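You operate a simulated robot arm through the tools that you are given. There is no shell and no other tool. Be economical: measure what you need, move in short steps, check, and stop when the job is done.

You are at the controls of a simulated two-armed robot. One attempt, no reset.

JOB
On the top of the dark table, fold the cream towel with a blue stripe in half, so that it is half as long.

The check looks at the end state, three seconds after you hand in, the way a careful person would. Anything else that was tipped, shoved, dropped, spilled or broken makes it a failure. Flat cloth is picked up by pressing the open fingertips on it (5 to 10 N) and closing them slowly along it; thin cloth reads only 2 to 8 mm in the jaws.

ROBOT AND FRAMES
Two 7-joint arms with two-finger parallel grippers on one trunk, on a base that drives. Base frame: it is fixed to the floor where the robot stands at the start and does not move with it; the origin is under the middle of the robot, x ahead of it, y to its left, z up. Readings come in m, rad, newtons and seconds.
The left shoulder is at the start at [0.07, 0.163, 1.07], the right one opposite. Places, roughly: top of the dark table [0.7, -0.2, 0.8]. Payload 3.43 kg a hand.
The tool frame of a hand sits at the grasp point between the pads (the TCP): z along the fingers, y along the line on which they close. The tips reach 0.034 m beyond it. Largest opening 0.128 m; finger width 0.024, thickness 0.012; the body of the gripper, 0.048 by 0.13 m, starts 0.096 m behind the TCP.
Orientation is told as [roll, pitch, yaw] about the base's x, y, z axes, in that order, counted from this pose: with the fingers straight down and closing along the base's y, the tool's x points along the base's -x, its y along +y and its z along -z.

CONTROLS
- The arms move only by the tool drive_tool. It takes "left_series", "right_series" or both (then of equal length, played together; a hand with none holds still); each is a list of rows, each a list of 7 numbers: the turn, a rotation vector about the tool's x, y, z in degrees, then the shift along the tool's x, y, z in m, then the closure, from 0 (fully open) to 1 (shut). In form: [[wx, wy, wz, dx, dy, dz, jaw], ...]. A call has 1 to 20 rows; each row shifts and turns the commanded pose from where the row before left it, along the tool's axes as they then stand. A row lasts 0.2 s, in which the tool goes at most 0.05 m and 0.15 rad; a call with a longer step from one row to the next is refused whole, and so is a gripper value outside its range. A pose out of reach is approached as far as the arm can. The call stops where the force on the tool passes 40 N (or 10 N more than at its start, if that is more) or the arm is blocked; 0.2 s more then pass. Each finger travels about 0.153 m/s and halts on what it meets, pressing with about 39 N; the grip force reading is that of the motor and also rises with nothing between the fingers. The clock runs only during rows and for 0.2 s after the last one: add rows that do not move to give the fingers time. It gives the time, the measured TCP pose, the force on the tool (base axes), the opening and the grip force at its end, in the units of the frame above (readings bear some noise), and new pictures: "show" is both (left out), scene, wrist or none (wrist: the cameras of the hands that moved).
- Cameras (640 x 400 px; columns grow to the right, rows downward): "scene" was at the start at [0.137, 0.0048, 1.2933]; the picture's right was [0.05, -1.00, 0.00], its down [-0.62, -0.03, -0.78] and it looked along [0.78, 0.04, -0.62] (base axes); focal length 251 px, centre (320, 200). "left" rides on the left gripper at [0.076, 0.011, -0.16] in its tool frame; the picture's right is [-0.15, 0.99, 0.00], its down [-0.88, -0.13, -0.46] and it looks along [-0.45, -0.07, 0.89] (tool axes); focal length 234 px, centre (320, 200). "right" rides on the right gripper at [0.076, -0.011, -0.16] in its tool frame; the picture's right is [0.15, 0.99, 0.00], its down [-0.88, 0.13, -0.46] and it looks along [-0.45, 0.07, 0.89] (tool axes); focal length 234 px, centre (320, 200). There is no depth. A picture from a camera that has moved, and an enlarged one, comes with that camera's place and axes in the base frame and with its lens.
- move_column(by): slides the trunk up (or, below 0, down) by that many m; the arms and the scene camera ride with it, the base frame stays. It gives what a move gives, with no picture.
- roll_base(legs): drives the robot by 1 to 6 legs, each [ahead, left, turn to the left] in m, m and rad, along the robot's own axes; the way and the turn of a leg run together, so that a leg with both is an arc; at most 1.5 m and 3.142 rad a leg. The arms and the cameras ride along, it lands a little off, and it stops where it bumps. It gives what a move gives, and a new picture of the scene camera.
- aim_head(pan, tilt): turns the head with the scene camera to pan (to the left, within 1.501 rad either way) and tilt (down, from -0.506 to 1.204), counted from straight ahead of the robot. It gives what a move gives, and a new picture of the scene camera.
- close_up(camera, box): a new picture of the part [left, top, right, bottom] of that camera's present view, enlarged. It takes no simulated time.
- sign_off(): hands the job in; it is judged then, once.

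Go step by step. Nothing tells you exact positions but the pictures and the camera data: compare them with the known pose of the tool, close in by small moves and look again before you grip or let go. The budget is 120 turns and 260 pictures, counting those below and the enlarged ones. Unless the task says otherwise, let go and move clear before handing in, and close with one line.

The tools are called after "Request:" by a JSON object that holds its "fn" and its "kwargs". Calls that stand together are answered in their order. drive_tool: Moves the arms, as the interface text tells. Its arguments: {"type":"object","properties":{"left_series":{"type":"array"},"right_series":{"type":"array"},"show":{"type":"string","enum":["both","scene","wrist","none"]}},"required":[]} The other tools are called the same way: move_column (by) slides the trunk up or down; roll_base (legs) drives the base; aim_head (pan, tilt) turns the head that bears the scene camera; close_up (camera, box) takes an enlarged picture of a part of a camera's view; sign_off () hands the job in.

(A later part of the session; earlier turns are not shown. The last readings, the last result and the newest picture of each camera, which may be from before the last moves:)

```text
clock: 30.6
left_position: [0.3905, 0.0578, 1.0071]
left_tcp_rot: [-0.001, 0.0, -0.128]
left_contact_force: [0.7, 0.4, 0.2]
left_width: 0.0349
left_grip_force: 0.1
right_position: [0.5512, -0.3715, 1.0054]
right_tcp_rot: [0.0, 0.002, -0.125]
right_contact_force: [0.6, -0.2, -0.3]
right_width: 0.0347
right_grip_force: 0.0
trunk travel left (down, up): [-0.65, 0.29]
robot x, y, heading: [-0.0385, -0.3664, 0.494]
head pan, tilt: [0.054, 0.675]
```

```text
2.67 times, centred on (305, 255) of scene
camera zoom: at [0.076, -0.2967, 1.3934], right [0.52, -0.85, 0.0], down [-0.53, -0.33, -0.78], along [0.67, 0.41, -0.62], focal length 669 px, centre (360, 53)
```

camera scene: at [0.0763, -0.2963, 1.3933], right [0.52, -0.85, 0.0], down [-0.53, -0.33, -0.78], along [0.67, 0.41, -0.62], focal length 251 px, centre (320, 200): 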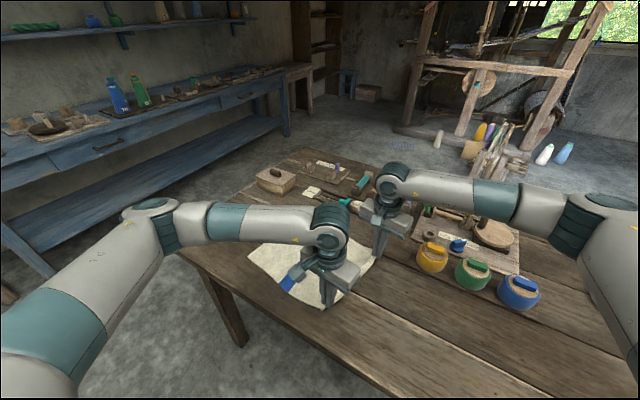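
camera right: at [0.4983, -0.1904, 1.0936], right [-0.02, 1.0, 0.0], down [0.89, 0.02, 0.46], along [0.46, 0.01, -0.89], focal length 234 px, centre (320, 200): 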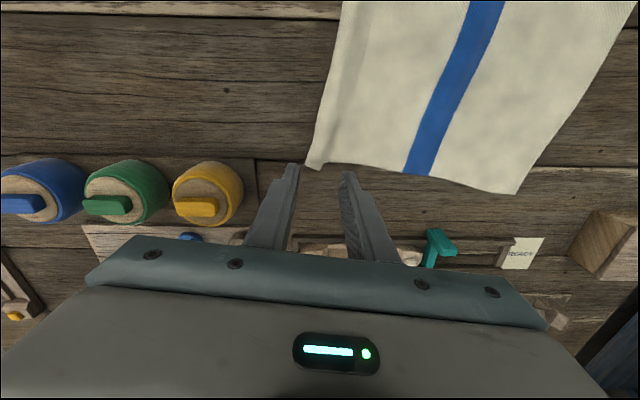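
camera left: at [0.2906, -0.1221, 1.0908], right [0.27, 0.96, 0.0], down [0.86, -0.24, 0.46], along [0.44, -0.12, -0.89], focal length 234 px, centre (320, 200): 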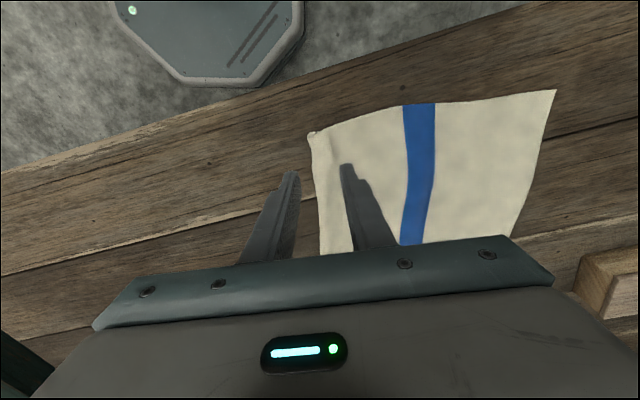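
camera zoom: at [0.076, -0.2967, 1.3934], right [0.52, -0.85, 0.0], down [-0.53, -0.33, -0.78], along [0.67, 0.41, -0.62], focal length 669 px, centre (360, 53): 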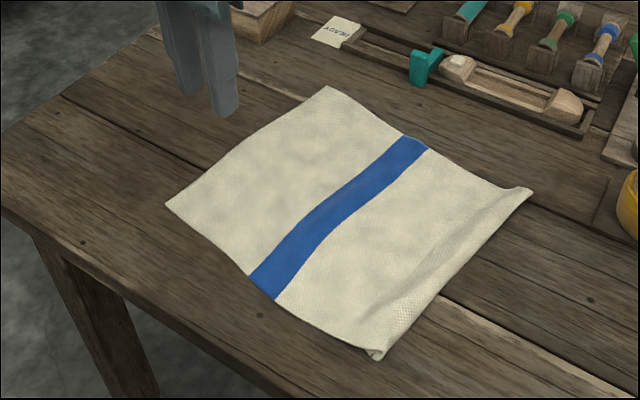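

The right edge is tucked under by about 3 cm, because I lowered while moving outward. I'll pinch just inside it, lift so the tuck hangs free, then lower while moving inward so it trails out flat.

Request:
{"fn": "drive_tool", "kwargs": {"left_series": [[0, 0, 0, 0, -0.035, 0, 0.73], [0, 0, 0, 0, -0.035, 0, 0.73], [0, 0, 0, 0, -0.035, 0.01, 0.73], [0, 0, 0, 0, -0.035, 0.03, 0.73], [0, 0, 0, -0.002, -0.034, 0.03, 0.73], [0, 0, 0, 0, 0, 0.04, 0.73], [0, 0, 0, 0, 0, 0.04, 0.73], [0, 0, 0, 0, 0, 0.027, 0.73], [0, 0, 0, 0, 0, 0, 0.73]], "right_series": [[0, 0, 0, -0.002, 0.042, 0, 0.73], [0, 0, 0, -0.002, 0.042, 0, 0.73], [0, 0, 0, -0.002, 0.042, 0.01, 0.73], [0, 0, 0, -0.002, 0.042, 0.02, 0.73], [0, 0, 0, 0, 0.041, 0.02, 0.73], [0, 0, 0, 0, 0, 0.04, 0.73], [0, 0, 0, 0, 0, 0.04, 0.73], [0, 0, 0, 0, 0, 0.045, 0.73], [0, 0, 0, 0, 0, 0, 0.73]], "show": "wrist"}}

```text
clock: 32.6
left_position: [0.3696, -0.1125, 0.8316]
left_tcp_rot: [0.0, 0.0, -0.128]
left_contact_force: [0.3, -0.1, 0.0]
left_width: 0.0347
left_grip_force: 0.1
right_position: [0.5859, -0.1662, 0.8289]
right_tcp_rot: [0.0, 0.0, -0.127]
right_contact_force: [0.3, 0.0, 0.0]
right_width: 0.0346
right_grip_force: 0.1
trunk travel left (down, up): [-0.65, 0.29]
robot x, y, heading: [-0.0403, -0.3687, 0.497]
head pan, tilt: [0.054, 0.675]
camera right: at [0.5103, -0.1688, 0.989], right [-0.02, 1.0, 0.0], down [0.89, 0.02, 0.46], along [0.46, 0.01, -0.89], focal length 234 px, centre (320, 200)
camera left: at [0.2957, -0.0907, 0.9896], right [0.27, 0.96, 0.0], down [0.86, -0.24, 0.46], along [0.44, -0.12, -0.89], focal length 234 px, centre (320, 200)
```

right: 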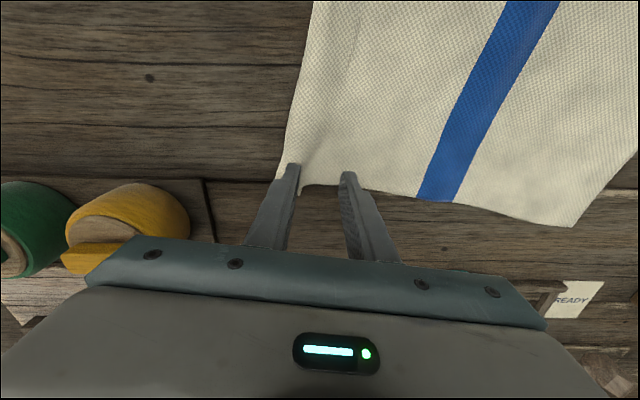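
left: 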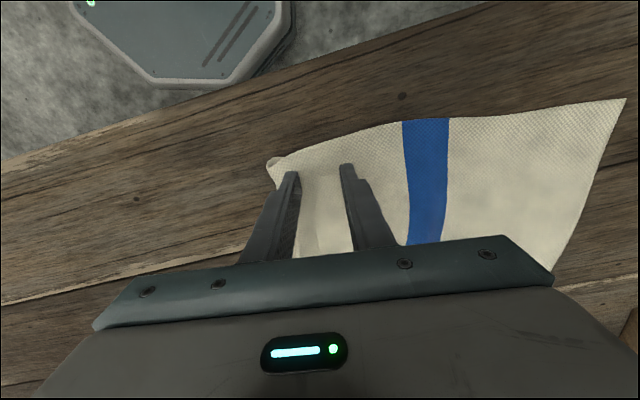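

Request:
{"fn": "drive_tool", "kwargs": {"left_series": [[0, 0, 0, 0, 0.01, 0, 0.71], [0, 0, 0, 0, 0, 0.01, 0.71], [0, 0, 0, 0, 0, 0.006, 0.71], [0, 0, 0, 0, 0, 0.001, 0.71], [0, 0, 0, 0, 0, 0, 0.71], [0, 0, 0, 0, 0, 0, 0.71]], "right_series": [[0, 0, 0, 0, 0.01, 0, 0.71], [0, 0, 0, 0, 0, 0.007, 0.71], [0, 0, 0, 0, 0, 0.006, 0.71], [0, 0, 0, 0, 0, 0.001, 0.71], [0, 0, 0, 0, 0, 0, 0.71], [0, 0, 0, 0, 0, 0, 0.71]], "show": "none"}}

```text
clock: 33.8
left_position: [0.3745, -0.1036, 0.8162]
left_tcp_rot: [-0.002, -0.006, -0.129]
left_contact_force: [-5.3, 0.6, 22.3]
left_width: 0.0373
left_grip_force: 0.1
right_position: [0.5873, -0.156, 0.8175]
right_tcp_rot: [0.001, 0.0, -0.126]
right_contact_force: [-0.7, -0.3, -0.6]
right_width: 0.0374
right_grip_force: 0.1
trunk travel left (down, up): [-0.65, 0.29]
robot x, y, heading: [-0.0449, -0.3651, 0.494]
head pan, tilt: [0.054, 0.675]
stopped in row 5 (left hand): the force on the tool passed its limit (the readings are from after the stop); the commanded pose is now the measured one
```

Request:
{"fn": "drive_tool", "kwargs": {"left_series": [[0, 0, 0, 0, 0, -0.0006, 0.71], [0, 0, 0, 0, 0, 0, 0.71], [0, 0, 0, 0, 0, 0, 0.71]], "right_series": [[0, 0, 0, 0, 0, 0.0015, 0.71], [0, 0, 0, 0, 0, 0.0008, 0.71], [0, 0, 0, 0, 0, 0, 0.71]], "show": "none"}}

```text
clock: 34.6
left_position: [0.3739, -0.1023, 0.8161]
left_tcp_rot: [0.001, -0.009, -0.128]
left_contact_force: [2.2, 0.4, 19.4]
left_width: 0.0371
left_grip_force: 0.0
right_position: [0.5875, -0.1565, 0.8175]
right_tcp_rot: [0.003, -0.003, -0.126]
right_contact_force: [-1.3, 0.0, 6.0]
right_width: 0.0367
right_grip_force: 0.1
trunk travel left (down, up): [-0.65, 0.29]
robot x, y, heading: [-0.0437, -0.3709, 0.493]
head pan, tilt: [0.054, 0.675]
```

Request:
{"fn": "drive_tool", "kwargs": {"left_series": [[0, 0, 0, 0, 0, -0.0003, 0.74], [0, 0, 0, 0, 0, 0, 0.77], [0, 0, 0, 0, 0, 0, 0.8], [0, 0, 0, 0, 0, 0, 0.83], [0, 0, 0, 0, 0, 0, 0.86], [0, 0, 0, 0, 0, 0, 0.89], [0, 0, 0, 0, 0, 0, 0.92], [0, 0, 0, 0, 0, 0, 0.95], [0, 0, 0, 0, 0, 0, 0.98], [0, 0, 0, 0, 0, 0, 1.0], [0, 0, 0, 0, 0, 0, 1.0]], "right_series": [[0, 0, 0, 0, 0, 0.0003, 0.74], [0, 0, 0, 0, 0, 0.0003, 0.77], [0, 0, 0, 0, 0, 0, 0.8], [0, 0, 0, 0, 0, 0, 0.83], [0, 0, 0, 0, 0, 0, 0.86], [0, 0, 0, 0, 0, 0, 0.89], [0, 0, 0, 0, 0, 0, 0.92], [0, 0, 0, 0, 0, 0, 0.95], [0, 0, 0, 0, 0, 0, 0.98], [0, 0, 0, 0, 0, 0, 1.0], [0, 0, 0, 0, 0, 0, 1.0]], "show": "wrist"}}

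```text
clock: 37.0
left_position: [0.3729, -0.104, 0.8165]
left_tcp_rot: [0.001, -0.008, -0.127]
left_contact_force: [-0.1, -0.1, 5.1]
left_width: 0.0
left_grip_force: 33.1
right_position: [0.587, -0.1577, 0.8165]
right_tcp_rot: [0.002, -0.004, -0.127]
right_contact_force: [0.2, -4.9, 26.0]
right_width: 0.0
right_grip_force: 32.8
trunk travel left (down, up): [-0.65, 0.29]
robot x, y, heading: [-0.042, -0.3631, 0.49]
head pan, tilt: [0.054, 0.675]
camera right: at [0.5096, -0.16, 0.9751], right [-0.02, 1.0, 0.0], down [0.89, 0.02, 0.46], along [0.46, 0.01, -0.89], focal length 234 px, centre (320, 200)
camera left: at [0.2984, -0.0818, 0.9749], right [0.27, 0.96, 0.0], down [0.85, -0.24, 0.46], along [0.44, -0.12, -0.89], focal length 234 px, centre (320, 200)
```

right: 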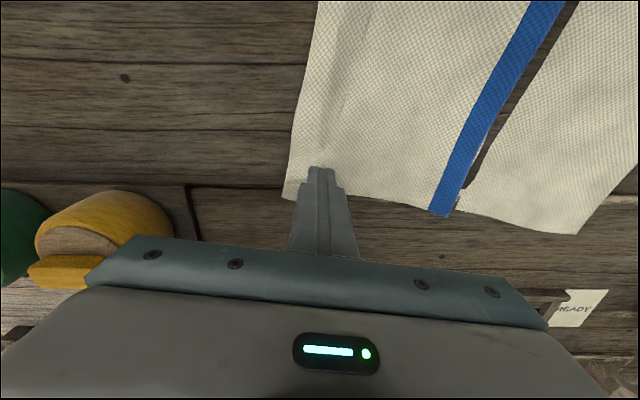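
left: 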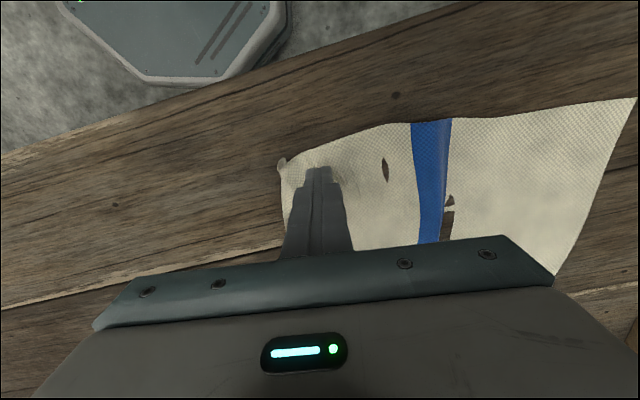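

Both slipped for lack of pressure during closing. I reopen and press more firmly this time.

Request:
{"fn": "drive_tool", "kwargs": {"left_series": [[0, 0, 0, 0, 0, -0.003, 0.85], [0, 0, 0, 0, 0, 0, 0.71], [0, 0, 0, 0, 0, 0.003, 0.71], [0, 0, 0, 0, 0, 0.0005, 0.71], [0, 0, 0, 0, 0, 0, 0.71], [0, 0, 0, 0, 0, 0, 0.71]], "right_series": [[0, 0, 0, 0, 0, -0.003, 0.85], [0, 0, 0, 0, 0, 0, 0.71], [0, 0, 0, 0, 0, 0.003, 0.71], [0, 0, 0, 0, 0, 0.0005, 0.71], [0, 0, 0, 0, 0, 0, 0.71], [0, 0, 0, 0, 0, 0, 0.71]], "show": "none"}}

```text
clock: 38.4
left_position: [0.3731, -0.1032, 0.8171]
left_tcp_rot: [-0.001, -0.007, -0.127]
left_contact_force: [-2.6, 2.2, 14.0]
left_width: 0.0359
left_grip_force: 0.1
right_position: [0.5842, -0.156, 0.8155]
right_tcp_rot: [0.0, -0.004, -0.13]
right_contact_force: [3.7, 4.6, 25.6]
right_width: 0.0339
right_grip_force: 0.1
trunk travel left (down, up): [-0.65, 0.29]
robot x, y, heading: [-0.0396, -0.366, 0.496]
head pan, tilt: [0.054, 0.675]
```

Request:
{"fn": "drive_tool", "kwargs": {"left_series": [[0, 0, 0, 0, 0, 0.0003, 0.74], [0, 0, 0, 0, 0, 0.0002, 0.77], [0, 0, 0, 0, 0, 0.0002, 0.8], [0, 0, 0, 0, 0, 0, 0.83], [0, 0, 0, 0, 0, 0.0002, 0.86], [0, 0, 0, 0, 0, 0, 0.89], [0, 0, 0, 0, 0, 0, 0.92], [0, 0, 0, 0, 0, 0, 0.95], [0, 0, 0, 0, 0, 0, 0.98], [0, 0, 0, 0, 0, 0, 1.0], [0, 0, 0, 0, 0, 0, 1.0]], "right_series": [[0, 0, 0, 0, 0, -0.0003, 0.74], [0, 0, 0, 0, 0, 0, 0.77], [0, 0, 0, 0, 0, 0, 0.8], [0, 0, 0, 0, 0, 0, 0.83], [0, 0, 0, 0, 0, 0, 0.86], [0, 0, 0, 0, 0, 0, 0.89], [0, 0, 0, 0, 0, 0, 0.92], [0, 0, 0, 0, 0, 0, 0.95], [0, 0, 0, 0, 0, 0, 0.98], [0, 0, 0, 0, 0, 0, 1.0], [0, 0, 0, 0, 0, 0, 1.0]], "show": "wrist"}}

```text
clock: 40.8
left_position: [0.3746, -0.1052, 0.8166]
left_tcp_rot: [0.0, -0.008, -0.13]
left_contact_force: [-1.0, -8.2, 34.1]
left_width: 0.0
left_grip_force: 33.5
right_position: [0.5837, -0.1591, 0.8165]
right_tcp_rot: [0.004, 0.0, -0.125]
right_contact_force: [-2.0, -0.4, 12.5]
right_width: 0.0066
right_grip_force: 39.4
trunk travel left (down, up): [-0.65, 0.29]
robot x, y, heading: [-0.0424, -0.3605, 0.494]
head pan, tilt: [0.054, 0.675]
camera right: at [0.5074, -0.1615, 0.9754], right [-0.02, 1.0, 0.0], down [0.89, 0.02, 0.46], along [0.46, 0.01, -0.89], focal length 234 px, centre (320, 200)
camera left: at [0.2986, -0.0838, 0.9743], right [0.27, 0.96, 0.0], down [0.85, -0.24, 0.46], along [0.45, -0.12, -0.89], focal length 234 px, centre (320, 200)
```

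right: 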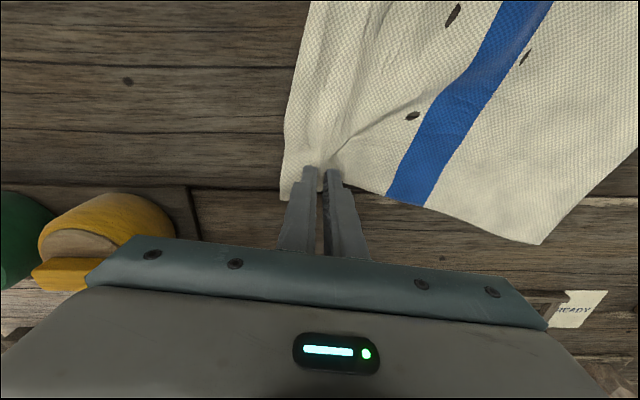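
left: 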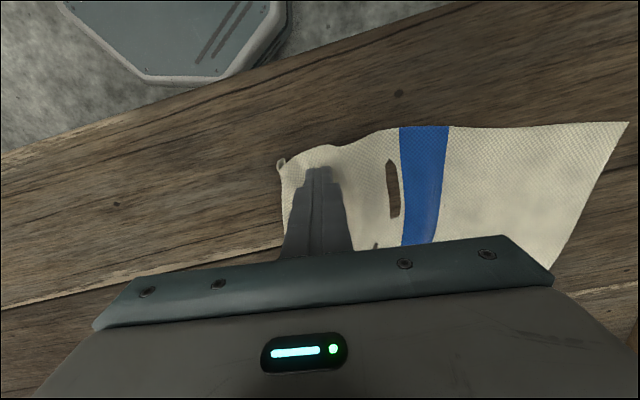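

Right has cloth (6.6 mm, several layers), left is empty. I lift the left out and raise the right to see how the edge hangs.

Request:
{"fn": "drive_tool", "kwargs": {"left_series": [[0, 0, 0, 0, 0, -0.03, 1], [0, 0, 0, 0, 0, -0.04, 1], [0, 0, 0, 0, 0.02, -0.04, 0.73], [0, 0, 0, 0, 0.04, -0.02, 0.73], [0, 0, 0, 0, 0.045, 0, 0.73], [0, 0, 0, 0, 0.045, 0, 0.73]], "right_series": [[0, 0, 0, 0, 0, 0, 1], [0, 0, 0, 0, 0.005, -0.02, 1], [0, 0, 0, 0, 0.005, -0.02, 1], [0, 0, 0, 0, 0.005, -0.02, 1], [0, 0, 0, 0, 0.005, -0.02, 1], [0, 0, 0, 0, 0, 0, 1]]}}

Request:
{"fn": "close_up", "kwargs": {"camera": "scene", "box": [210, 180, 400, 330]}}

```text
clock: 42.2
left_position: [0.3942, 0.0471, 0.9434]
left_tcp_rot: [-0.003, -0.004, -0.128]
left_contact_force: [0.6, 1.0, 0.0]
left_width: 0.0346
left_grip_force: 0.1
right_position: [0.5883, -0.1372, 0.894]
right_tcp_rot: [-0.001, 0.001, -0.128]
right_contact_force: [0.6, 0.6, -1.2]
right_width: 0.0019
right_grip_force: 36.0
trunk travel left (down, up): [-0.65, 0.29]
robot x, y, heading: [-0.0408, -0.3661, 0.497]
head pan, tilt: [0.054, 0.675]
camera scene: at [0.0765, -0.2962, 1.3933], right [0.52, -0.85, 0.0], down [-0.53, -0.33, -0.78], along [0.67, 0.41, -0.63], focal length 251 px, centre (320, 200)
camera right: at [0.5128, -0.1386, 1.0524], right [-0.02, 1.0, 0.0], down [0.89, 0.02, 0.46], along [0.46, 0.01, -0.89], focal length 234 px, centre (320, 200)
camera left: at [0.32, 0.0696, 1.1018], right [0.27, 0.96, 0.0], down [0.85, -0.24, 0.46], along [0.44, -0.13, -0.89], focal length 234 px, centre (320, 200)
```

scene: 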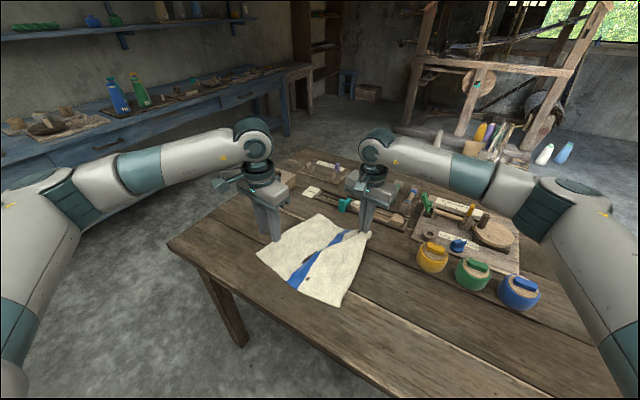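
right: 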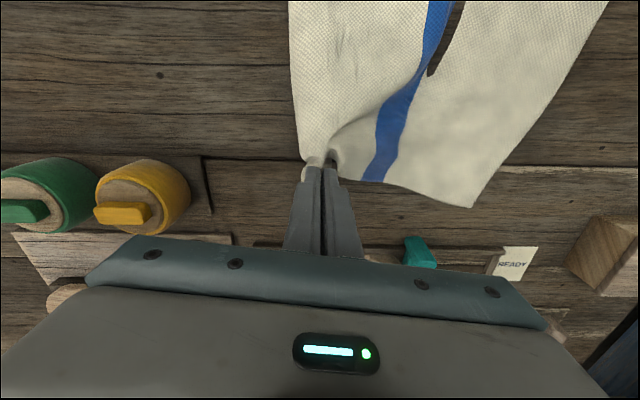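
left: 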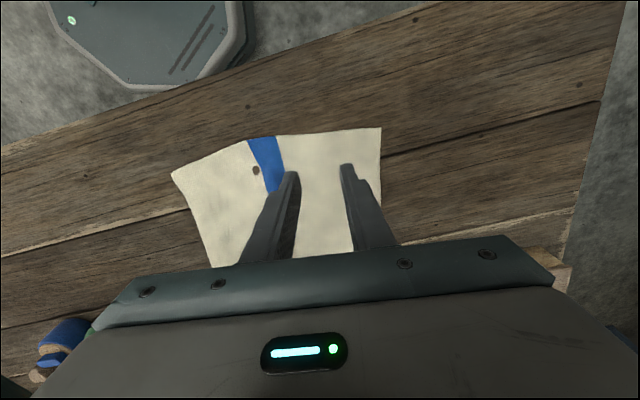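

```text
2.67 times, centred on (305, 255) of scene
camera zoom: at [0.0765, -0.2962, 1.3933], right [0.52, -0.85, 0.0], down [-0.53, -0.33, -0.78], along [0.67, 0.41, -0.63], focal length 669 px, centre (360, 53)
```

zoom: 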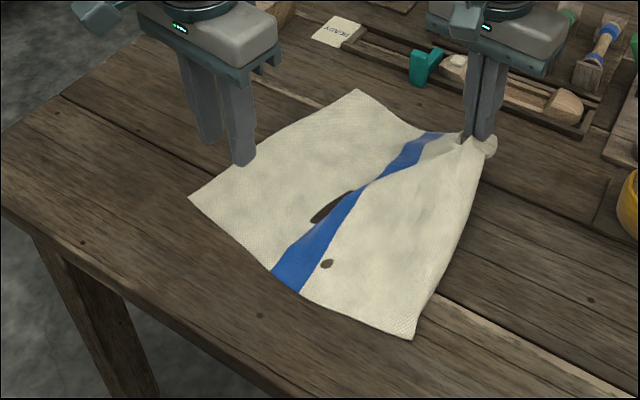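

The near corner is freed and flat. I lower the right hand while moving inward so its flap trails out, then release.

Request:
{"fn": "drive_tool", "kwargs": {"right_series": [[0, 0, 0, 0, 0.006, 0.014, 1], [0, 0, 0, 0, 0.008, 0.014, 1], [0, 0, 0, 0, 0.008, 0.014, 1], [0, 0, 0, 0, 0.008, 0.014, 1], [0, 0, 0, 0, 0.006, 0.009, 1], [0, 0, 0, 0, 0, 0, 1], [0, 0, 0, 0, 0, 0, 0.88], [0, 0, 0, 0, 0, 0, 0.73], [0, 0, 0, 0, 0, -0.02, 0.73], [0, 0, 0, 0, 0, -0.045, 0.73], [0, 0, 0, 0, -0.02, -0.045, 0.73], [0, 0, 0, 0, -0.045, -0.01, 0.73], [0, 0, 0, 0, -0.048, 0, 0.73], [0, 0, 0, 0, -0.048, 0, 0.73]], "left_series": [[0, 0, 0, 0, 0.03, 0, 0.73], [0, 0, 0, 0, 0.03, 0, 0.73], [0, 0, 0, 0, 0.03, 0, 0.73], [0, 0, 0, 0, 0, 0, 0.73], [0, 0, 0, 0, 0, 0, 0.73], [0, 0, 0, 0, 0, 0, 0.73], [0, 0, 0, 0, 0, 0, 0.73], [0, 0, 0, 0, 0, 0, 0.73], [0, 0, 0, 0, 0, 0, 0.73], [0, 0, 0, 0, 0, 0, 0.73], [0, 0, 0, 0, 0, 0, 0.73], [0, 0, 0, 0, 0, 0, 0.73], [0, 0, 0, 0, 0, 0, 0.73], [0, 0, 0, 0, 0, 0, 0.73]], "show": "none"}}

Request:
{"fn": "close_up", "kwargs": {"camera": "scene", "box": [210, 180, 400, 330]}}

```text
clock: 45.2
left_position: [0.4055, 0.1357, 0.945]
left_tcp_rot: [0.002, -0.005, -0.126]
left_contact_force: [-0.2, -1.0, 1.1]
left_width: 0.0345
left_grip_force: 0.0
right_position: [0.5738, -0.2615, 0.9506]
right_tcp_rot: [0.001, -0.001, -0.126]
right_contact_force: [0.5, -0.6, -0.3]
right_width: 0.0348
right_grip_force: 0.1
trunk travel left (down, up): [-0.65, 0.29]
robot x, y, heading: [-0.0382, -0.3616, 0.494]
head pan, tilt: [0.054, 0.675]
```

```text
2.67 times, centred on (305, 255) of scene
camera zoom: at [0.0764, -0.2997, 1.3935], right [0.52, -0.85, 0.0], down [-0.53, -0.32, -0.78], along [0.67, 0.41, -0.62], focal length 669 px, centre (360, 53)
```

zoom: 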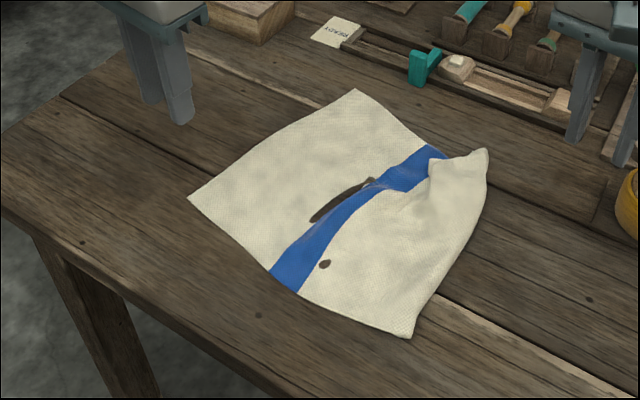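

The far-right part is bunched. I'll change the grip: turn both hands 90° so the fingers close along the edge (no flap), then pull outward to straighten before folding.

Request:
{"fn": "drive_tool", "kwargs": {"left_series": [[0, 0, -8.2, 0, 0, -0.003, 0.6], [0, 0, -8.2, 0, 0, -0.003, 0.6], [0, 0, -8.2, 0, 0, -0.003, 0.6], [0, 0, -8.2, 0, 0, -0.003, 0.6], [0, 0, -8.2, 0, 0, -0.003, 0.6], [0, 0, -8.2, 0, 0, -0.003, 0.6], [0, 0, -8.2, 0, 0, -0.003, 0.6], [0, 0, -8.2, 0, 0, -0.003, 0.6], [0, 0, -8.2, 0, 0, -0.003, 0.6], [0, 0, -8.2, 0, 0, -0.003, 0.6], [0, 0, -8.2, 0, 0, 0, 0.6], [0, 0, 0, 0, 0, 0, 0.6]], "right_series": [[0, 0, -8.2, 0, 0, -0.003, 0.6], [0, 0, -8.2, 0, 0, -0.003, 0.6], [0, 0, -8.2, 0, 0, -0.003, 0.6], [0, 0, -8.2, 0, 0, -0.003, 0.6], [0, 0, -8.2, 0, 0, -0.003, 0.6], [0, 0, -8.2, 0, 0, -0.003, 0.6], [0, 0, -8.2, 0, 0, -0.003, 0.6], [0, 0, -8.2, 0, 0, -0.003, 0.6], [0, 0, -8.2, 0, 0, -0.003, 0.6], [0, 0, -8.2, 0, 0, -0.003, 0.6], [0, 0, -8.2, 0, 0, 0, 0.6], [0, 0, 0, 0, 0, 0, 0.6]]}}

```text
clock: 47.8
left_position: [0.4054, 0.1369, 0.9736]
left_tcp_rot: [-0.005, -0.001, 1.449]
left_contact_force: [0.3, 0.1, -0.4]
left_width: 0.0512
left_grip_force: 0.1
right_position: [0.5735, -0.2602, 0.9783]
right_tcp_rot: [0.0, 0.0, 1.45]
right_contact_force: [-0.2, -0.1, -0.4]
right_width: 0.0513
right_grip_force: 0.0
trunk travel left (down, up): [-0.65, 0.29]
robot x, y, heading: [-0.0436, -0.365, 0.491]
head pan, tilt: [0.054, 0.675]
camera scene: at [0.0766, -0.2972, 1.3933], right [0.52, -0.85, 0.0], down [-0.53, -0.33, -0.78], along [0.67, 0.41, -0.62], focal length 251 px, centre (320, 200)
camera right: at [0.5759, -0.3377, 1.1376], right [-1.0, -0.03, 0.0], down [-0.02, 0.89, 0.46], along [-0.01, 0.46, -0.89], focal length 234 px, centre (320, 200)
camera left: at [0.3834, 0.0629, 1.1328], right [-0.96, 0.27, -0.01], down [0.23, 0.86, 0.46], along [0.13, 0.44, -0.89], focal length 234 px, centre (320, 200)
```

scene: 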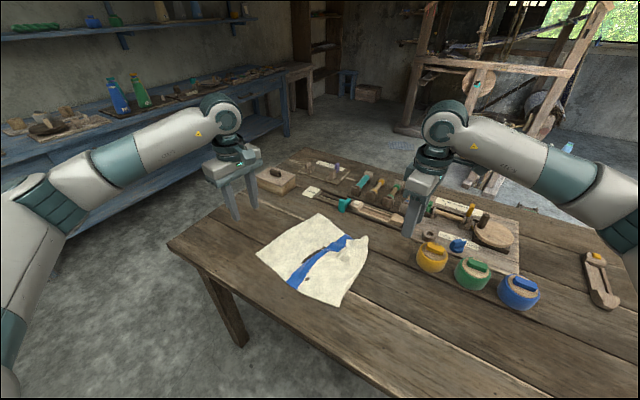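
right: 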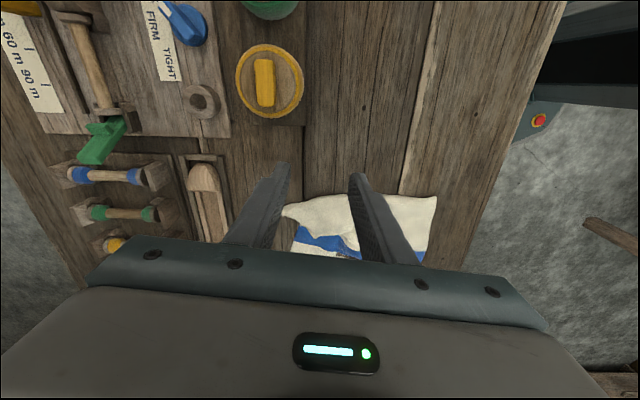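
left: 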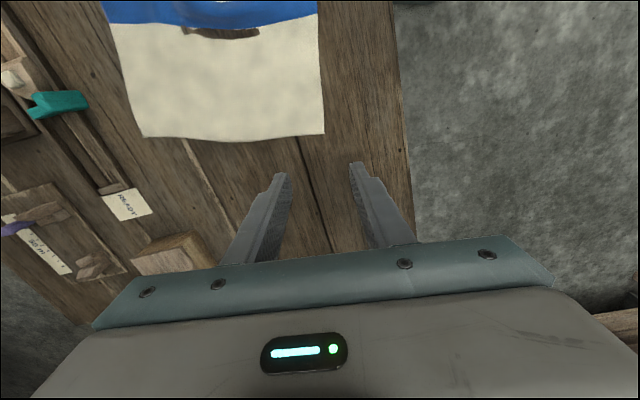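

Right corners are at about [.377,-.168] and [.631,-.149], left corners at [.400,.131] and [.656,.065]. I bring both turned hands over the right edge near its corners.

Request:
{"fn": "drive_tool", "kwargs": {"left_series": [[0, 0, 0, 0.0414, -0.005, 0, 0.68], [0, 0, 0, 0.0414, -0.005, 0, 0.68], [0, 0, 0, 0.0414, -0.005, 0, 0.68], [0, 0, 0, 0.0414, -0.005, 0.026, 0.68], [0, 0, 0, 0.0414, -0.005, 0.026, 0.68], [0, 0, 0, 0.0414, -0.005, 0.026, 0.68], [0, 0, 0, 0.0414, -0.005, 0.026, 0.68], [0, 0, 0, 0, 0, 0, 0.68]], "right_series": [[0, 0, 0, -0.0176, -0.0024, 0.016, 0.68], [0, 0, 0, -0.0176, -0.0024, 0.016, 0.68], [0, 0, 0, -0.0176, -0.0024, 0.016, 0.68], [0, 0, 0, -0.0176, -0.0024, 0.016, 0.68], [0, 0, 0, -0.0176, -0.0024, 0.016, 0.68], [0, 0, 0, -0.0176, -0.0024, 0.016, 0.68], [0, 0, 0, -0.0176, -0.0024, 0.016, 0.68], [0, 0, 0, 0, 0, 0, 0.68]]}}

```text
clock: 49.6
left_position: [0.4054, -0.1542, 0.8692]
left_tcp_rot: [-0.005, 0.002, 1.447]
left_contact_force: [0.3, 0.3, 0.7]
left_width: 0.0409
left_grip_force: 0.0
right_position: [0.5936, -0.1926, 0.9139]
right_tcp_rot: [-0.003, -0.001, 1.444]
right_contact_force: [-0.1, 0.6, -0.4]
right_width: 0.041
right_grip_force: 0.2
right hand out of reach, approached as far as the arm can: row 5, 6, 7
trunk travel left (down, up): [-0.65, 0.29]
robot x, y, heading: [-0.0407, -0.3675, 0.494]
head pan, tilt: [0.054, 0.675]
camera scene: at [0.0763, -0.2965, 1.3933], right [0.52, -0.85, 0.0], down [-0.53, -0.33, -0.78], along [0.67, 0.41, -0.62], focal length 251 px, centre (320, 200)
camera right: at [0.5955, -0.2694, 1.0732], right [-1.0, -0.02, 0.0], down [-0.02, 0.89, 0.46], along [-0.01, 0.46, -0.89], focal length 234 px, centre (320, 200)
camera left: at [0.3847, -0.2277, 1.0281], right [-0.96, 0.27, -0.01], down [0.24, 0.86, 0.46], along [0.13, 0.44, -0.89], focal length 234 px, centre (320, 200)
```

scene: 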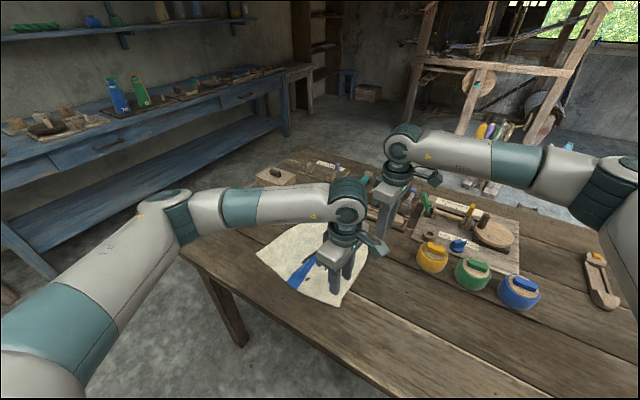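
right: 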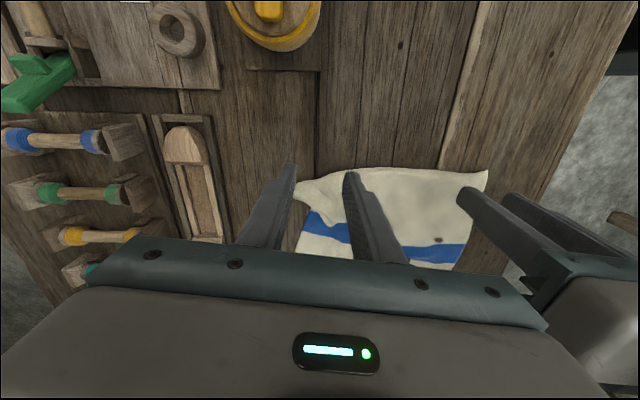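
left: 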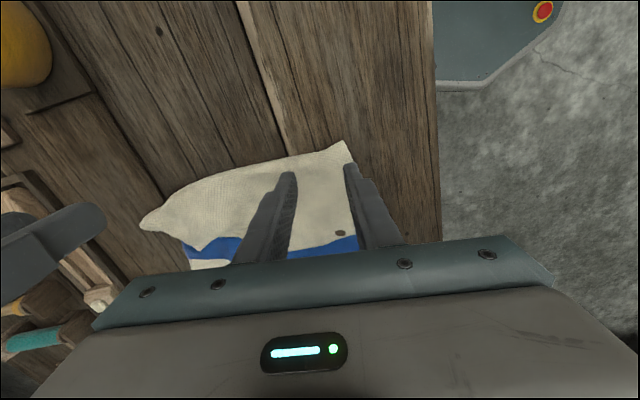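

The right arm falls short in this pose. I raise the tools and drop the trunk back 0.1 m to gain reach, then retry.

Request:
{"fn": "drive_tool", "kwargs": {"left_series": [[0, 0, 0, 0, 0, -0.035, 0.68], [0, 0, 0, 0, 0, -0.035, 0.68], [0, 0, 0, 0, 0, -0.035, 0.68]], "right_series": [[0, 0, 0, 0.01, 0, -0.04, 0.68], [0, 0, 0, 0.01, 0, -0.04, 0.68], [0, 0, 0, 0, 0, -0.03, 0.68]], "show": "none"}}

Request:
{"fn": "move_column", "kwargs": {"by": -0.1}}

```text
clock: 50.4
left_position: [0.4042, -0.158, 0.9733]
left_tcp_rot: [-0.006, 0.0, 1.446]
left_contact_force: [-0.6, -0.1, -0.4]
left_width: 0.0408
left_grip_force: 0.1
right_position: [0.5912, -0.2093, 1.0257]
right_tcp_rot: [-0.001, 0.0, 1.447]
right_contact_force: [0.2, 0.1, -0.2]
right_width: 0.0407
right_grip_force: 0.0
trunk travel left (down, up): [-0.65, 0.29]
robot x, y, heading: [-0.0425, -0.3677, 0.499]
head pan, tilt: [0.054, 0.675]
```

```text
clock: 51.7
left_position: [0.4044, -0.1579, 0.8729]
left_tcp_rot: [-0.005, 0.0, 1.448]
left_contact_force: [-0.3, -1.0, -0.7]
left_width: 0.0407
left_grip_force: 0.1
right_position: [0.5915, -0.2091, 0.9256]
right_tcp_rot: [0.001, 0.002, 1.449]
right_contact_force: [-0.3, 0.5, 0.7]
right_width: 0.041
right_grip_force: 0.0
trunk travel left (down, up): [-0.55, 0.39]
robot x, y, heading: [-0.0419, -0.3637, 0.492]
head pan, tilt: [0.054, 0.675]
```

Request:
{"fn": "drive_tool", "kwargs": {"right_series": [[0, 0, 0, -0.02, -0.001, 0.015, 0.68], [0, 0, 0, -0.02, -0.001, 0.015, 0.68], [0, 0, 0, -0.02, -0.001, 0.015, 0.68], [0, 0, 0, -0.01, 0, 0.015, 0.68], [0, 0, 0, 0, 0, 0, 0.68]], "show": "wrist"}}

```text
clock: 52.9
left_position: [0.4049, -0.1586, 0.8728]
left_tcp_rot: [-0.005, 0.0, 1.447]
left_contact_force: [-0.4, 0.7, 0.3]
left_width: 0.0409
left_grip_force: 0.1
right_position: [0.5924, -0.2004, 0.9186]
right_tcp_rot: [0.0, 0.001, 1.445]
right_contact_force: [0.1, 0.1, -0.2]
right_width: 0.0411
right_grip_force: 0.0
right hand out of reach, approached as far as the arm can: row 1, 2, 3, 4
trunk travel left (down, up): [-0.55, 0.39]
robot x, y, heading: [-0.0393, -0.363, 0.491]
head pan, tilt: [0.054, 0.675]
camera right: at [0.5957, -0.2774, 1.0772], right [-1.0, -0.02, 0.0], down [-0.02, 0.89, 0.46], along [-0.01, 0.46, -0.89], focal length 234 px, centre (320, 200)
```

right: 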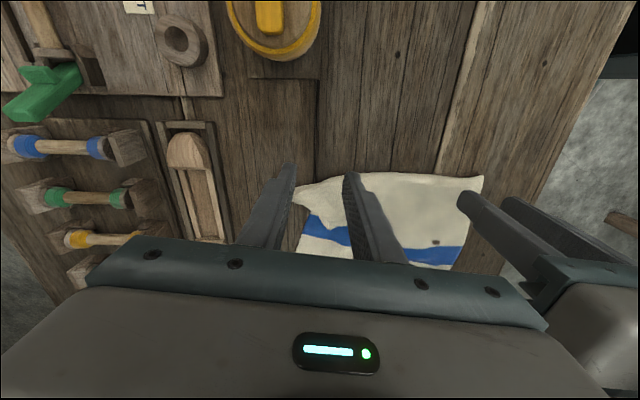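

It's a wrist limit, not height. Corner pinches suit better anyway: I turn the left hand to yaw +45° and the right hand to −45°, so each pinches across its corner.

Request:
{"fn": "drive_tool", "kwargs": {"right_series": [[0, 0, 8, 0.01, 0, -0.02, 0.68], [0, 0, 8, 0, 0, -0.02, 0.68], [0, 0, 8, 0, 0, -0.01, 0.68], [0, 0, 8, 0, 0, 0, 0.68], [0, 0, 8, 0, 0, 0, 0.68], [0, 0, 8, 0, 0, 0, 0.68], [0, 0, 8, 0, 0, 0, 0.68], [0, 0, 8, 0, 0, 0, 0.68], [0, 0, 8, 0, 0, 0, 0.68], [0, 0, 8, 0, 0, 0, 0.68], [0, 0, 8, 0, 0, 0, 0.68], [0, 0, 8, 0, 0, 0, 0.68], [0, 0, 8, 0, 0, 0, 0.68], [0, 0, 8, 0, 0, 0, 0.68], [0, 0, 8, 0, 0, 0, 0.68], [0, 0, 8, 0, 0, 0, 0.68], [0, 0, 0, 0, 0, 0, 0.68]], "left_series": [[0, 0, 7.6, 0, 0, 0, 0.68], [0, 0, 7.6, 0, 0, 0, 0.68], [0, 0, 7.6, 0, 0, 0, 0.68], [0, 0, 7.6, 0, 0, 0, 0.68], [0, 0, 7.6, 0, 0, 0, 0.68], [0, 0, 0, 0, 0, 0, 0.68], [0, 0, 0, 0, 0, 0, 0.68], [0, 0, 0, 0, 0, 0, 0.68], [0, 0, 0, 0, 0, 0, 0.68], [0, 0, 0, 0, 0, 0, 0.68], [0, 0, 0, 0, 0, 0, 0.68], [0, 0, 0, 0, 0, 0, 0.68], [0, 0, 0, 0, 0, 0, 0.68], [0, 0, 0, 0, 0, 0, 0.68], [0, 0, 0, 0, 0, 0, 0.68], [0, 0, 0, 0, 0, 0, 0.68], [0, 0, 0, 0, 0, 0, 0.68]]}}

```text
clock: 56.5
left_position: [0.4039, -0.1578, 0.873]
left_tcp_rot: [-0.005, -0.001, 0.782]
left_contact_force: [-0.6, 0.2, -0.1]
left_width: 0.0407
left_grip_force: 0.0
right_position: [0.5915, -0.2106, 0.9688]
right_tcp_rot: [-0.001, 0.0, -0.786]
right_contact_force: [0.6, -0.5, -1.0]
right_width: 0.041
right_grip_force: 0.1
trunk travel left (down, up): [-0.55, 0.39]
robot x, y, heading: [-0.0454, -0.3651, 0.492]
head pan, tilt: [0.054, 0.675]
camera scene: at [0.0767, -0.2973, 1.2933], right [0.52, -0.85, 0.0], down [-0.53, -0.33, -0.78], along [0.67, 0.41, -0.62], focal length 251 px, centre (320, 200)
camera right: at [0.5312, -0.165, 1.1274], right [0.6, 0.8, 0.0], down [0.71, -0.53, 0.46], along [0.36, -0.27, -0.89], focal length 234 px, centre (320, 200)
camera left: at [0.3421, -0.2033, 1.0322], right [-0.59, 0.8, 0.0], down [0.71, 0.53, 0.46], along [0.37, 0.27, -0.89], focal length 234 px, centre (320, 200)
```

scene: 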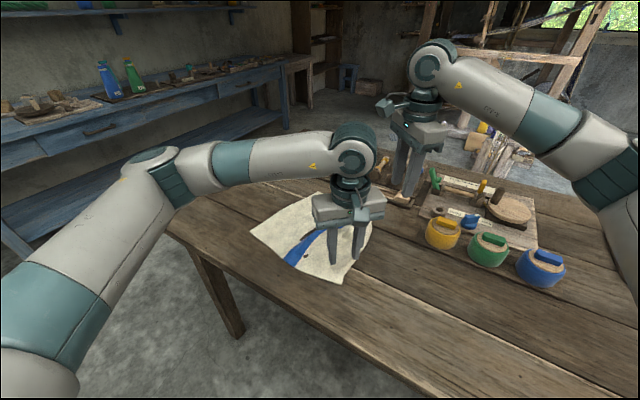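
right: 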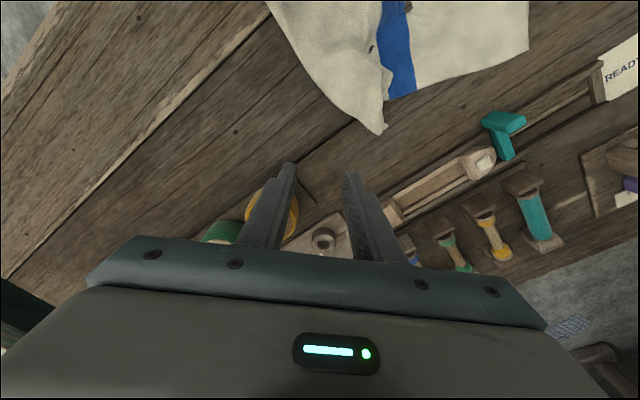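
left: 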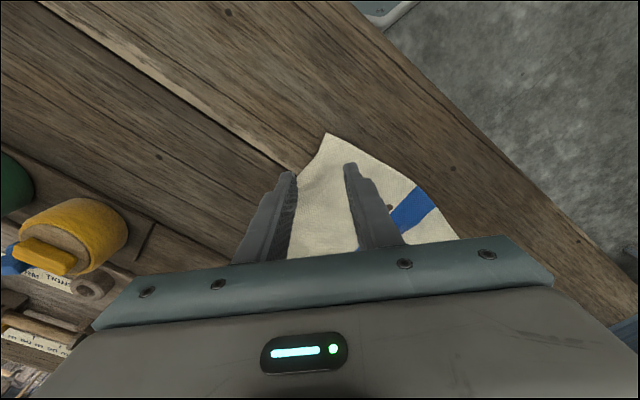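

The right camera now sees the far-right corner at [.634,-.136], and the left sees the near-right corner at [.379,-.170]. I position both hands about 3 cm inside the tips and descend.

Request:
{"fn": "drive_tool", "kwargs": {"right_series": [[0, 0, 0, 0.011, 0.0166, 0.01, 0.76], [0, 0, 0, 0.011, 0.0166, 0.02, 0.76], [0, 0, 0, 0.011, 0.0166, 0.025, 0.76], [0, 0, 0, 0.011, 0.0166, 0.025, 0.76], [0, 0, 0, 0.011, 0.0166, 0.025, 0.76], [0, 0, 0, 0, 0, 0.02, 0.76], [0, 0, 0, 0, 0, 0, 0.76]], "left_series": [[0, 0, 0, -0.004, 0.009, 0, 0.76], [0, 0, 0, 0, 0, 0.02, 0.76], [0, 0, 0, 0, 0, 0.015, 0.76], [0, 0, 0, 0, 0, 0, 0.76], [0, 0, 0, 0, 0, 0, 0.76], [0, 0, 0, 0, 0, 0, 0.76], [0, 0, 0, 0, 0, 0, 0.76]], "show": "wrist"}}

```text
clock: 58.1
left_position: [0.4003, -0.1498, 0.8381]
left_tcp_rot: [-0.007, -0.002, 0.783]
left_contact_force: [0.8, 0.5, -0.6]
left_width: 0.0307
left_grip_force: 0.0
right_position: [0.6115, -0.114, 0.8461]
right_tcp_rot: [-0.002, 0.001, -0.786]
right_contact_force: [0.2, -0.1, -0.3]
right_width: 0.0311
right_grip_force: 0.1
trunk travel left (down, up): [-0.55, 0.39]
robot x, y, heading: [-0.0436, -0.3649, 0.494]
head pan, tilt: [0.054, 0.675]
camera right: at [0.55, -0.0684, 1.0049], right [0.6, 0.8, 0.0], down [0.71, -0.53, 0.46], along [0.37, -0.27, -0.89], focal length 234 px, centre (320, 200)
camera left: at [0.3375, -0.194, 0.9962], right [-0.59, 0.8, 0.0], down [0.71, 0.53, 0.46], along [0.37, 0.27, -0.89], focal length 234 px, centre (320, 200)
```

right: 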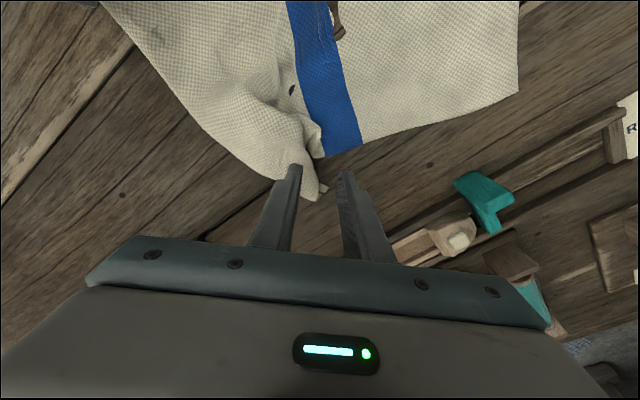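
left: 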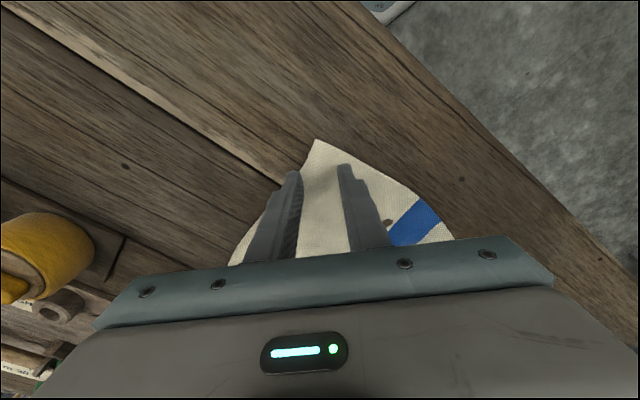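

Request:
{"fn": "drive_tool", "kwargs": {"right_series": [[0, 0, 0, 0.01, -0.014, 0, 0.62], [0, 0, 0, 0, 0, 0.012, 0.62], [0, 0, 0, 0, 0, 0.012, 0.62], [0, 0, 0, 0, 0, 0.004, 0.62], [0, 0, 0, 0, 0, 0.001, 0.62], [0, 0, 0, 0, 0, 0, 0.62]], "left_series": [[0, 0, 0, 0, 0, 0.01, 0.76], [0, 0, 0, 0, 0, 0.006, 0.76], [0, 0, 0, 0, 0, 0.004, 0.76], [0, 0, 0, 0, 0, 0.001, 0.76], [0, 0, 0, 0, 0, 0, 0.76], [0, 0, 0, 0, 0, 0, 0.76]], "show": "wrist"}}

```text
clock: 59.5
left_position: [0.4003, -0.1491, 0.8171]
left_tcp_rot: [-0.004, -0.003, 0.784]
left_contact_force: [0.0, 0.1, -0.3]
left_width: 0.0308
left_grip_force: 0.1
right_position: [0.5954, -0.1152, 0.8174]
right_tcp_rot: [0.0, 0.002, -0.786]
right_contact_force: [-0.5, -0.5, 4.0]
right_width: 0.0493
right_grip_force: 0.5
trunk travel left (down, up): [-0.55, 0.39]
robot x, y, heading: [-0.0412, -0.3658, 0.492]
head pan, tilt: [0.054, 0.675]
camera right: at [0.5342, -0.0713, 0.9757], right [0.6, 0.8, 0.0], down [0.71, -0.53, 0.46], along [0.37, -0.27, -0.89], focal length 234 px, centre (320, 200)
camera left: at [0.3386, -0.1943, 0.9761], right [-0.59, 0.8, 0.0], down [0.71, 0.53, 0.46], along [0.37, 0.27, -0.89], focal length 234 px, centre (320, 200)
```

right: 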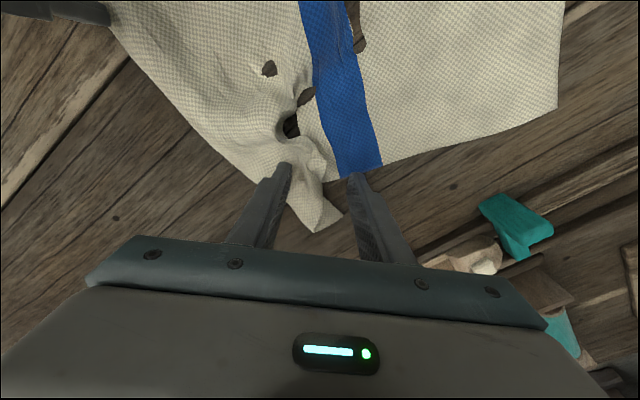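
left: 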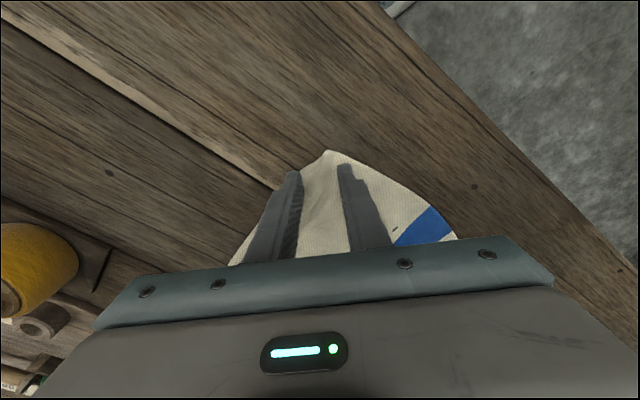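

Request:
{"fn": "drive_tool", "kwargs": {"right_series": [[0, 0, 0, 0, 0, -0.004, 0.62], [0, 0, 0, -0.016, -0.001, 0, 0.62], [0, 0, 0, 0, 0, 0.005, 0.62], [0, 0, 0, 0, 0, 0.0005, 0.62], [0, 0, 0, 0, 0, 0, 0.62]], "left_series": [[0, 0, 0, 0, 0, 0.001, 0.76], [0, 0, 0, 0, 0, 0.001, 0.76], [0, 0, 0, 0, 0, 0, 0.76], [0, 0, 0, 0, 0, 0, 0.76], [0, 0, 0, 0, 0, 0, 0.76]], "show": "wrist"}}

```text
clock: 60.7
left_position: [0.3994, -0.1502, 0.8177]
left_tcp_rot: [-0.005, -0.006, 0.784]
left_contact_force: [3.2, 2.9, 14.0]
left_width: 0.0308
left_grip_force: 0.1
right_position: [0.6045, -0.1292, 0.8162]
right_tcp_rot: [0.005, -0.001, -0.787]
right_contact_force: [1.4, -1.0, 16.6]
right_width: 0.0481
right_grip_force: 0.1
trunk travel left (down, up): [-0.55, 0.39]
robot x, y, heading: [-0.0407, -0.3662, 0.495]
head pan, tilt: [0.054, 0.675]
camera right: at [0.5431, -0.0836, 0.9754], right [0.6, 0.8, 0.0], down [0.71, -0.53, 0.46], along [0.37, -0.27, -0.89], focal length 234 px, centre (320, 200)
camera left: at [0.337, -0.1953, 0.9748], right [-0.59, 0.8, 0.0], down [0.71, 0.53, 0.46], along [0.37, 0.27, -0.89], focal length 234 px, centre (320, 200)
```

right: 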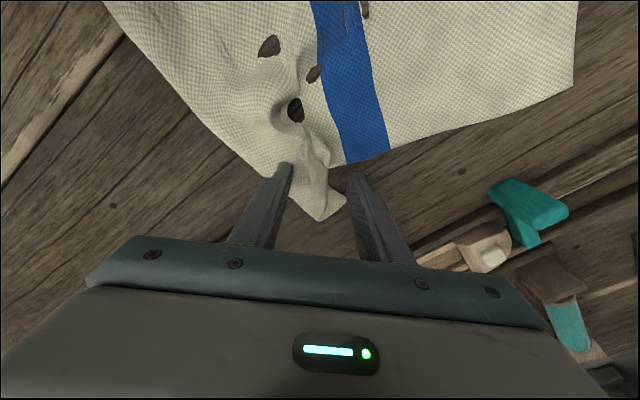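
left: 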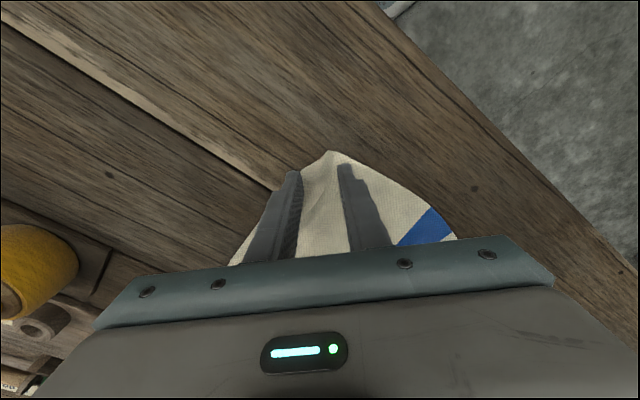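

Both are pressed at about 15 N, so I close slowly and keep the pressure on.

Request:
{"fn": "drive_tool", "kwargs": {"right_series": [[0, 0, 0, 0, 0, 0, 0.66], [0, 0, 0, 0, 0, 0, 0.7], [0, 0, 0, 0, 0, 0.0002, 0.74], [0, 0, 0, 0, 0, 0, 0.78], [0, 0, 0, 0, 0, 0, 0.82], [0, 0, 0, 0, 0, 0, 0.86], [0, 0, 0, 0, 0, 0, 0.9], [0, 0, 0, 0, 0, 0, 0.94], [0, 0, 0, 0, 0, 0, 0.98], [0, 0, 0, 0, 0, 0, 1.0], [0, 0, 0, 0, 0, 0, 1.0]], "left_series": [[0, 0, 0, 0, 0, 0.0003, 0.77], [0, 0, 0, 0, 0, 0.0002, 0.79], [0, 0, 0, 0, 0, 0, 0.82], [0, 0, 0, 0, 0, 0, 0.85], [0, 0, 0, 0, 0, 0, 0.88], [0, 0, 0, 0, 0, 0, 0.91], [0, 0, 0, 0, 0, 0, 0.94], [0, 0, 0, 0, 0, 0, 0.96], [0, 0, 0, 0, 0, 0, 0.98], [0, 0, 0, 0, 0, 0, 1.0], [0, 0, 0, 0, 0, 0, 1.0]], "show": "wrist"}}

```text
clock: 63.1
left_position: [0.3978, -0.1512, 0.8168]
left_tcp_rot: [-0.007, -0.007, 0.784]
left_contact_force: [13.5, -0.6, 6.6]
left_width: 0.0026
left_grip_force: 37.0
right_position: [0.6026, -0.1286, 0.8167]
right_tcp_rot: [0.003, 0.001, -0.785]
right_contact_force: [-18.7, -5.1, 31.2]
right_width: 0.0093
right_grip_force: 39.1
trunk travel left (down, up): [-0.55, 0.39]
robot x, y, heading: [-0.0426, -0.3622, 0.496]
head pan, tilt: [0.054, 0.675]
camera right: at [0.5412, -0.0846, 0.9752], right [0.6, 0.8, 0.0], down [0.71, -0.53, 0.46], along [0.37, -0.27, -0.89], focal length 234 px, centre (320, 200)
camera left: at [0.3359, -0.1961, 0.9752], right [-0.59, 0.8, -0.01], down [0.71, 0.53, 0.46], along [0.37, 0.27, -0.89], focal length 234 px, centre (320, 200)
```

right: 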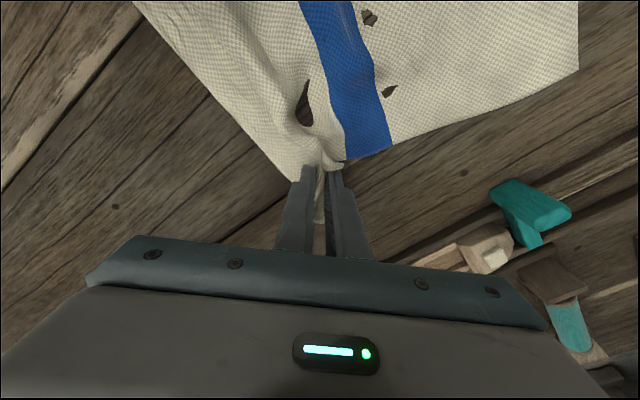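
left: 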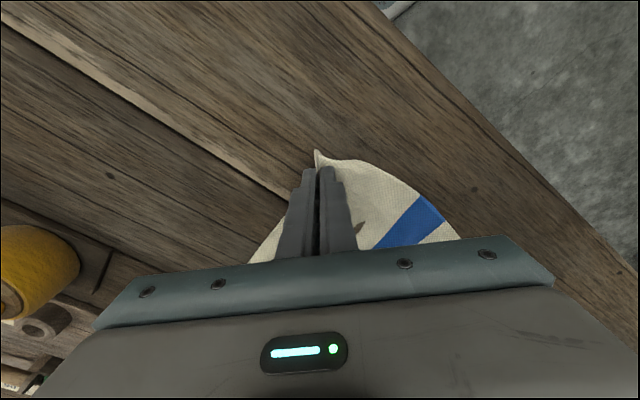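

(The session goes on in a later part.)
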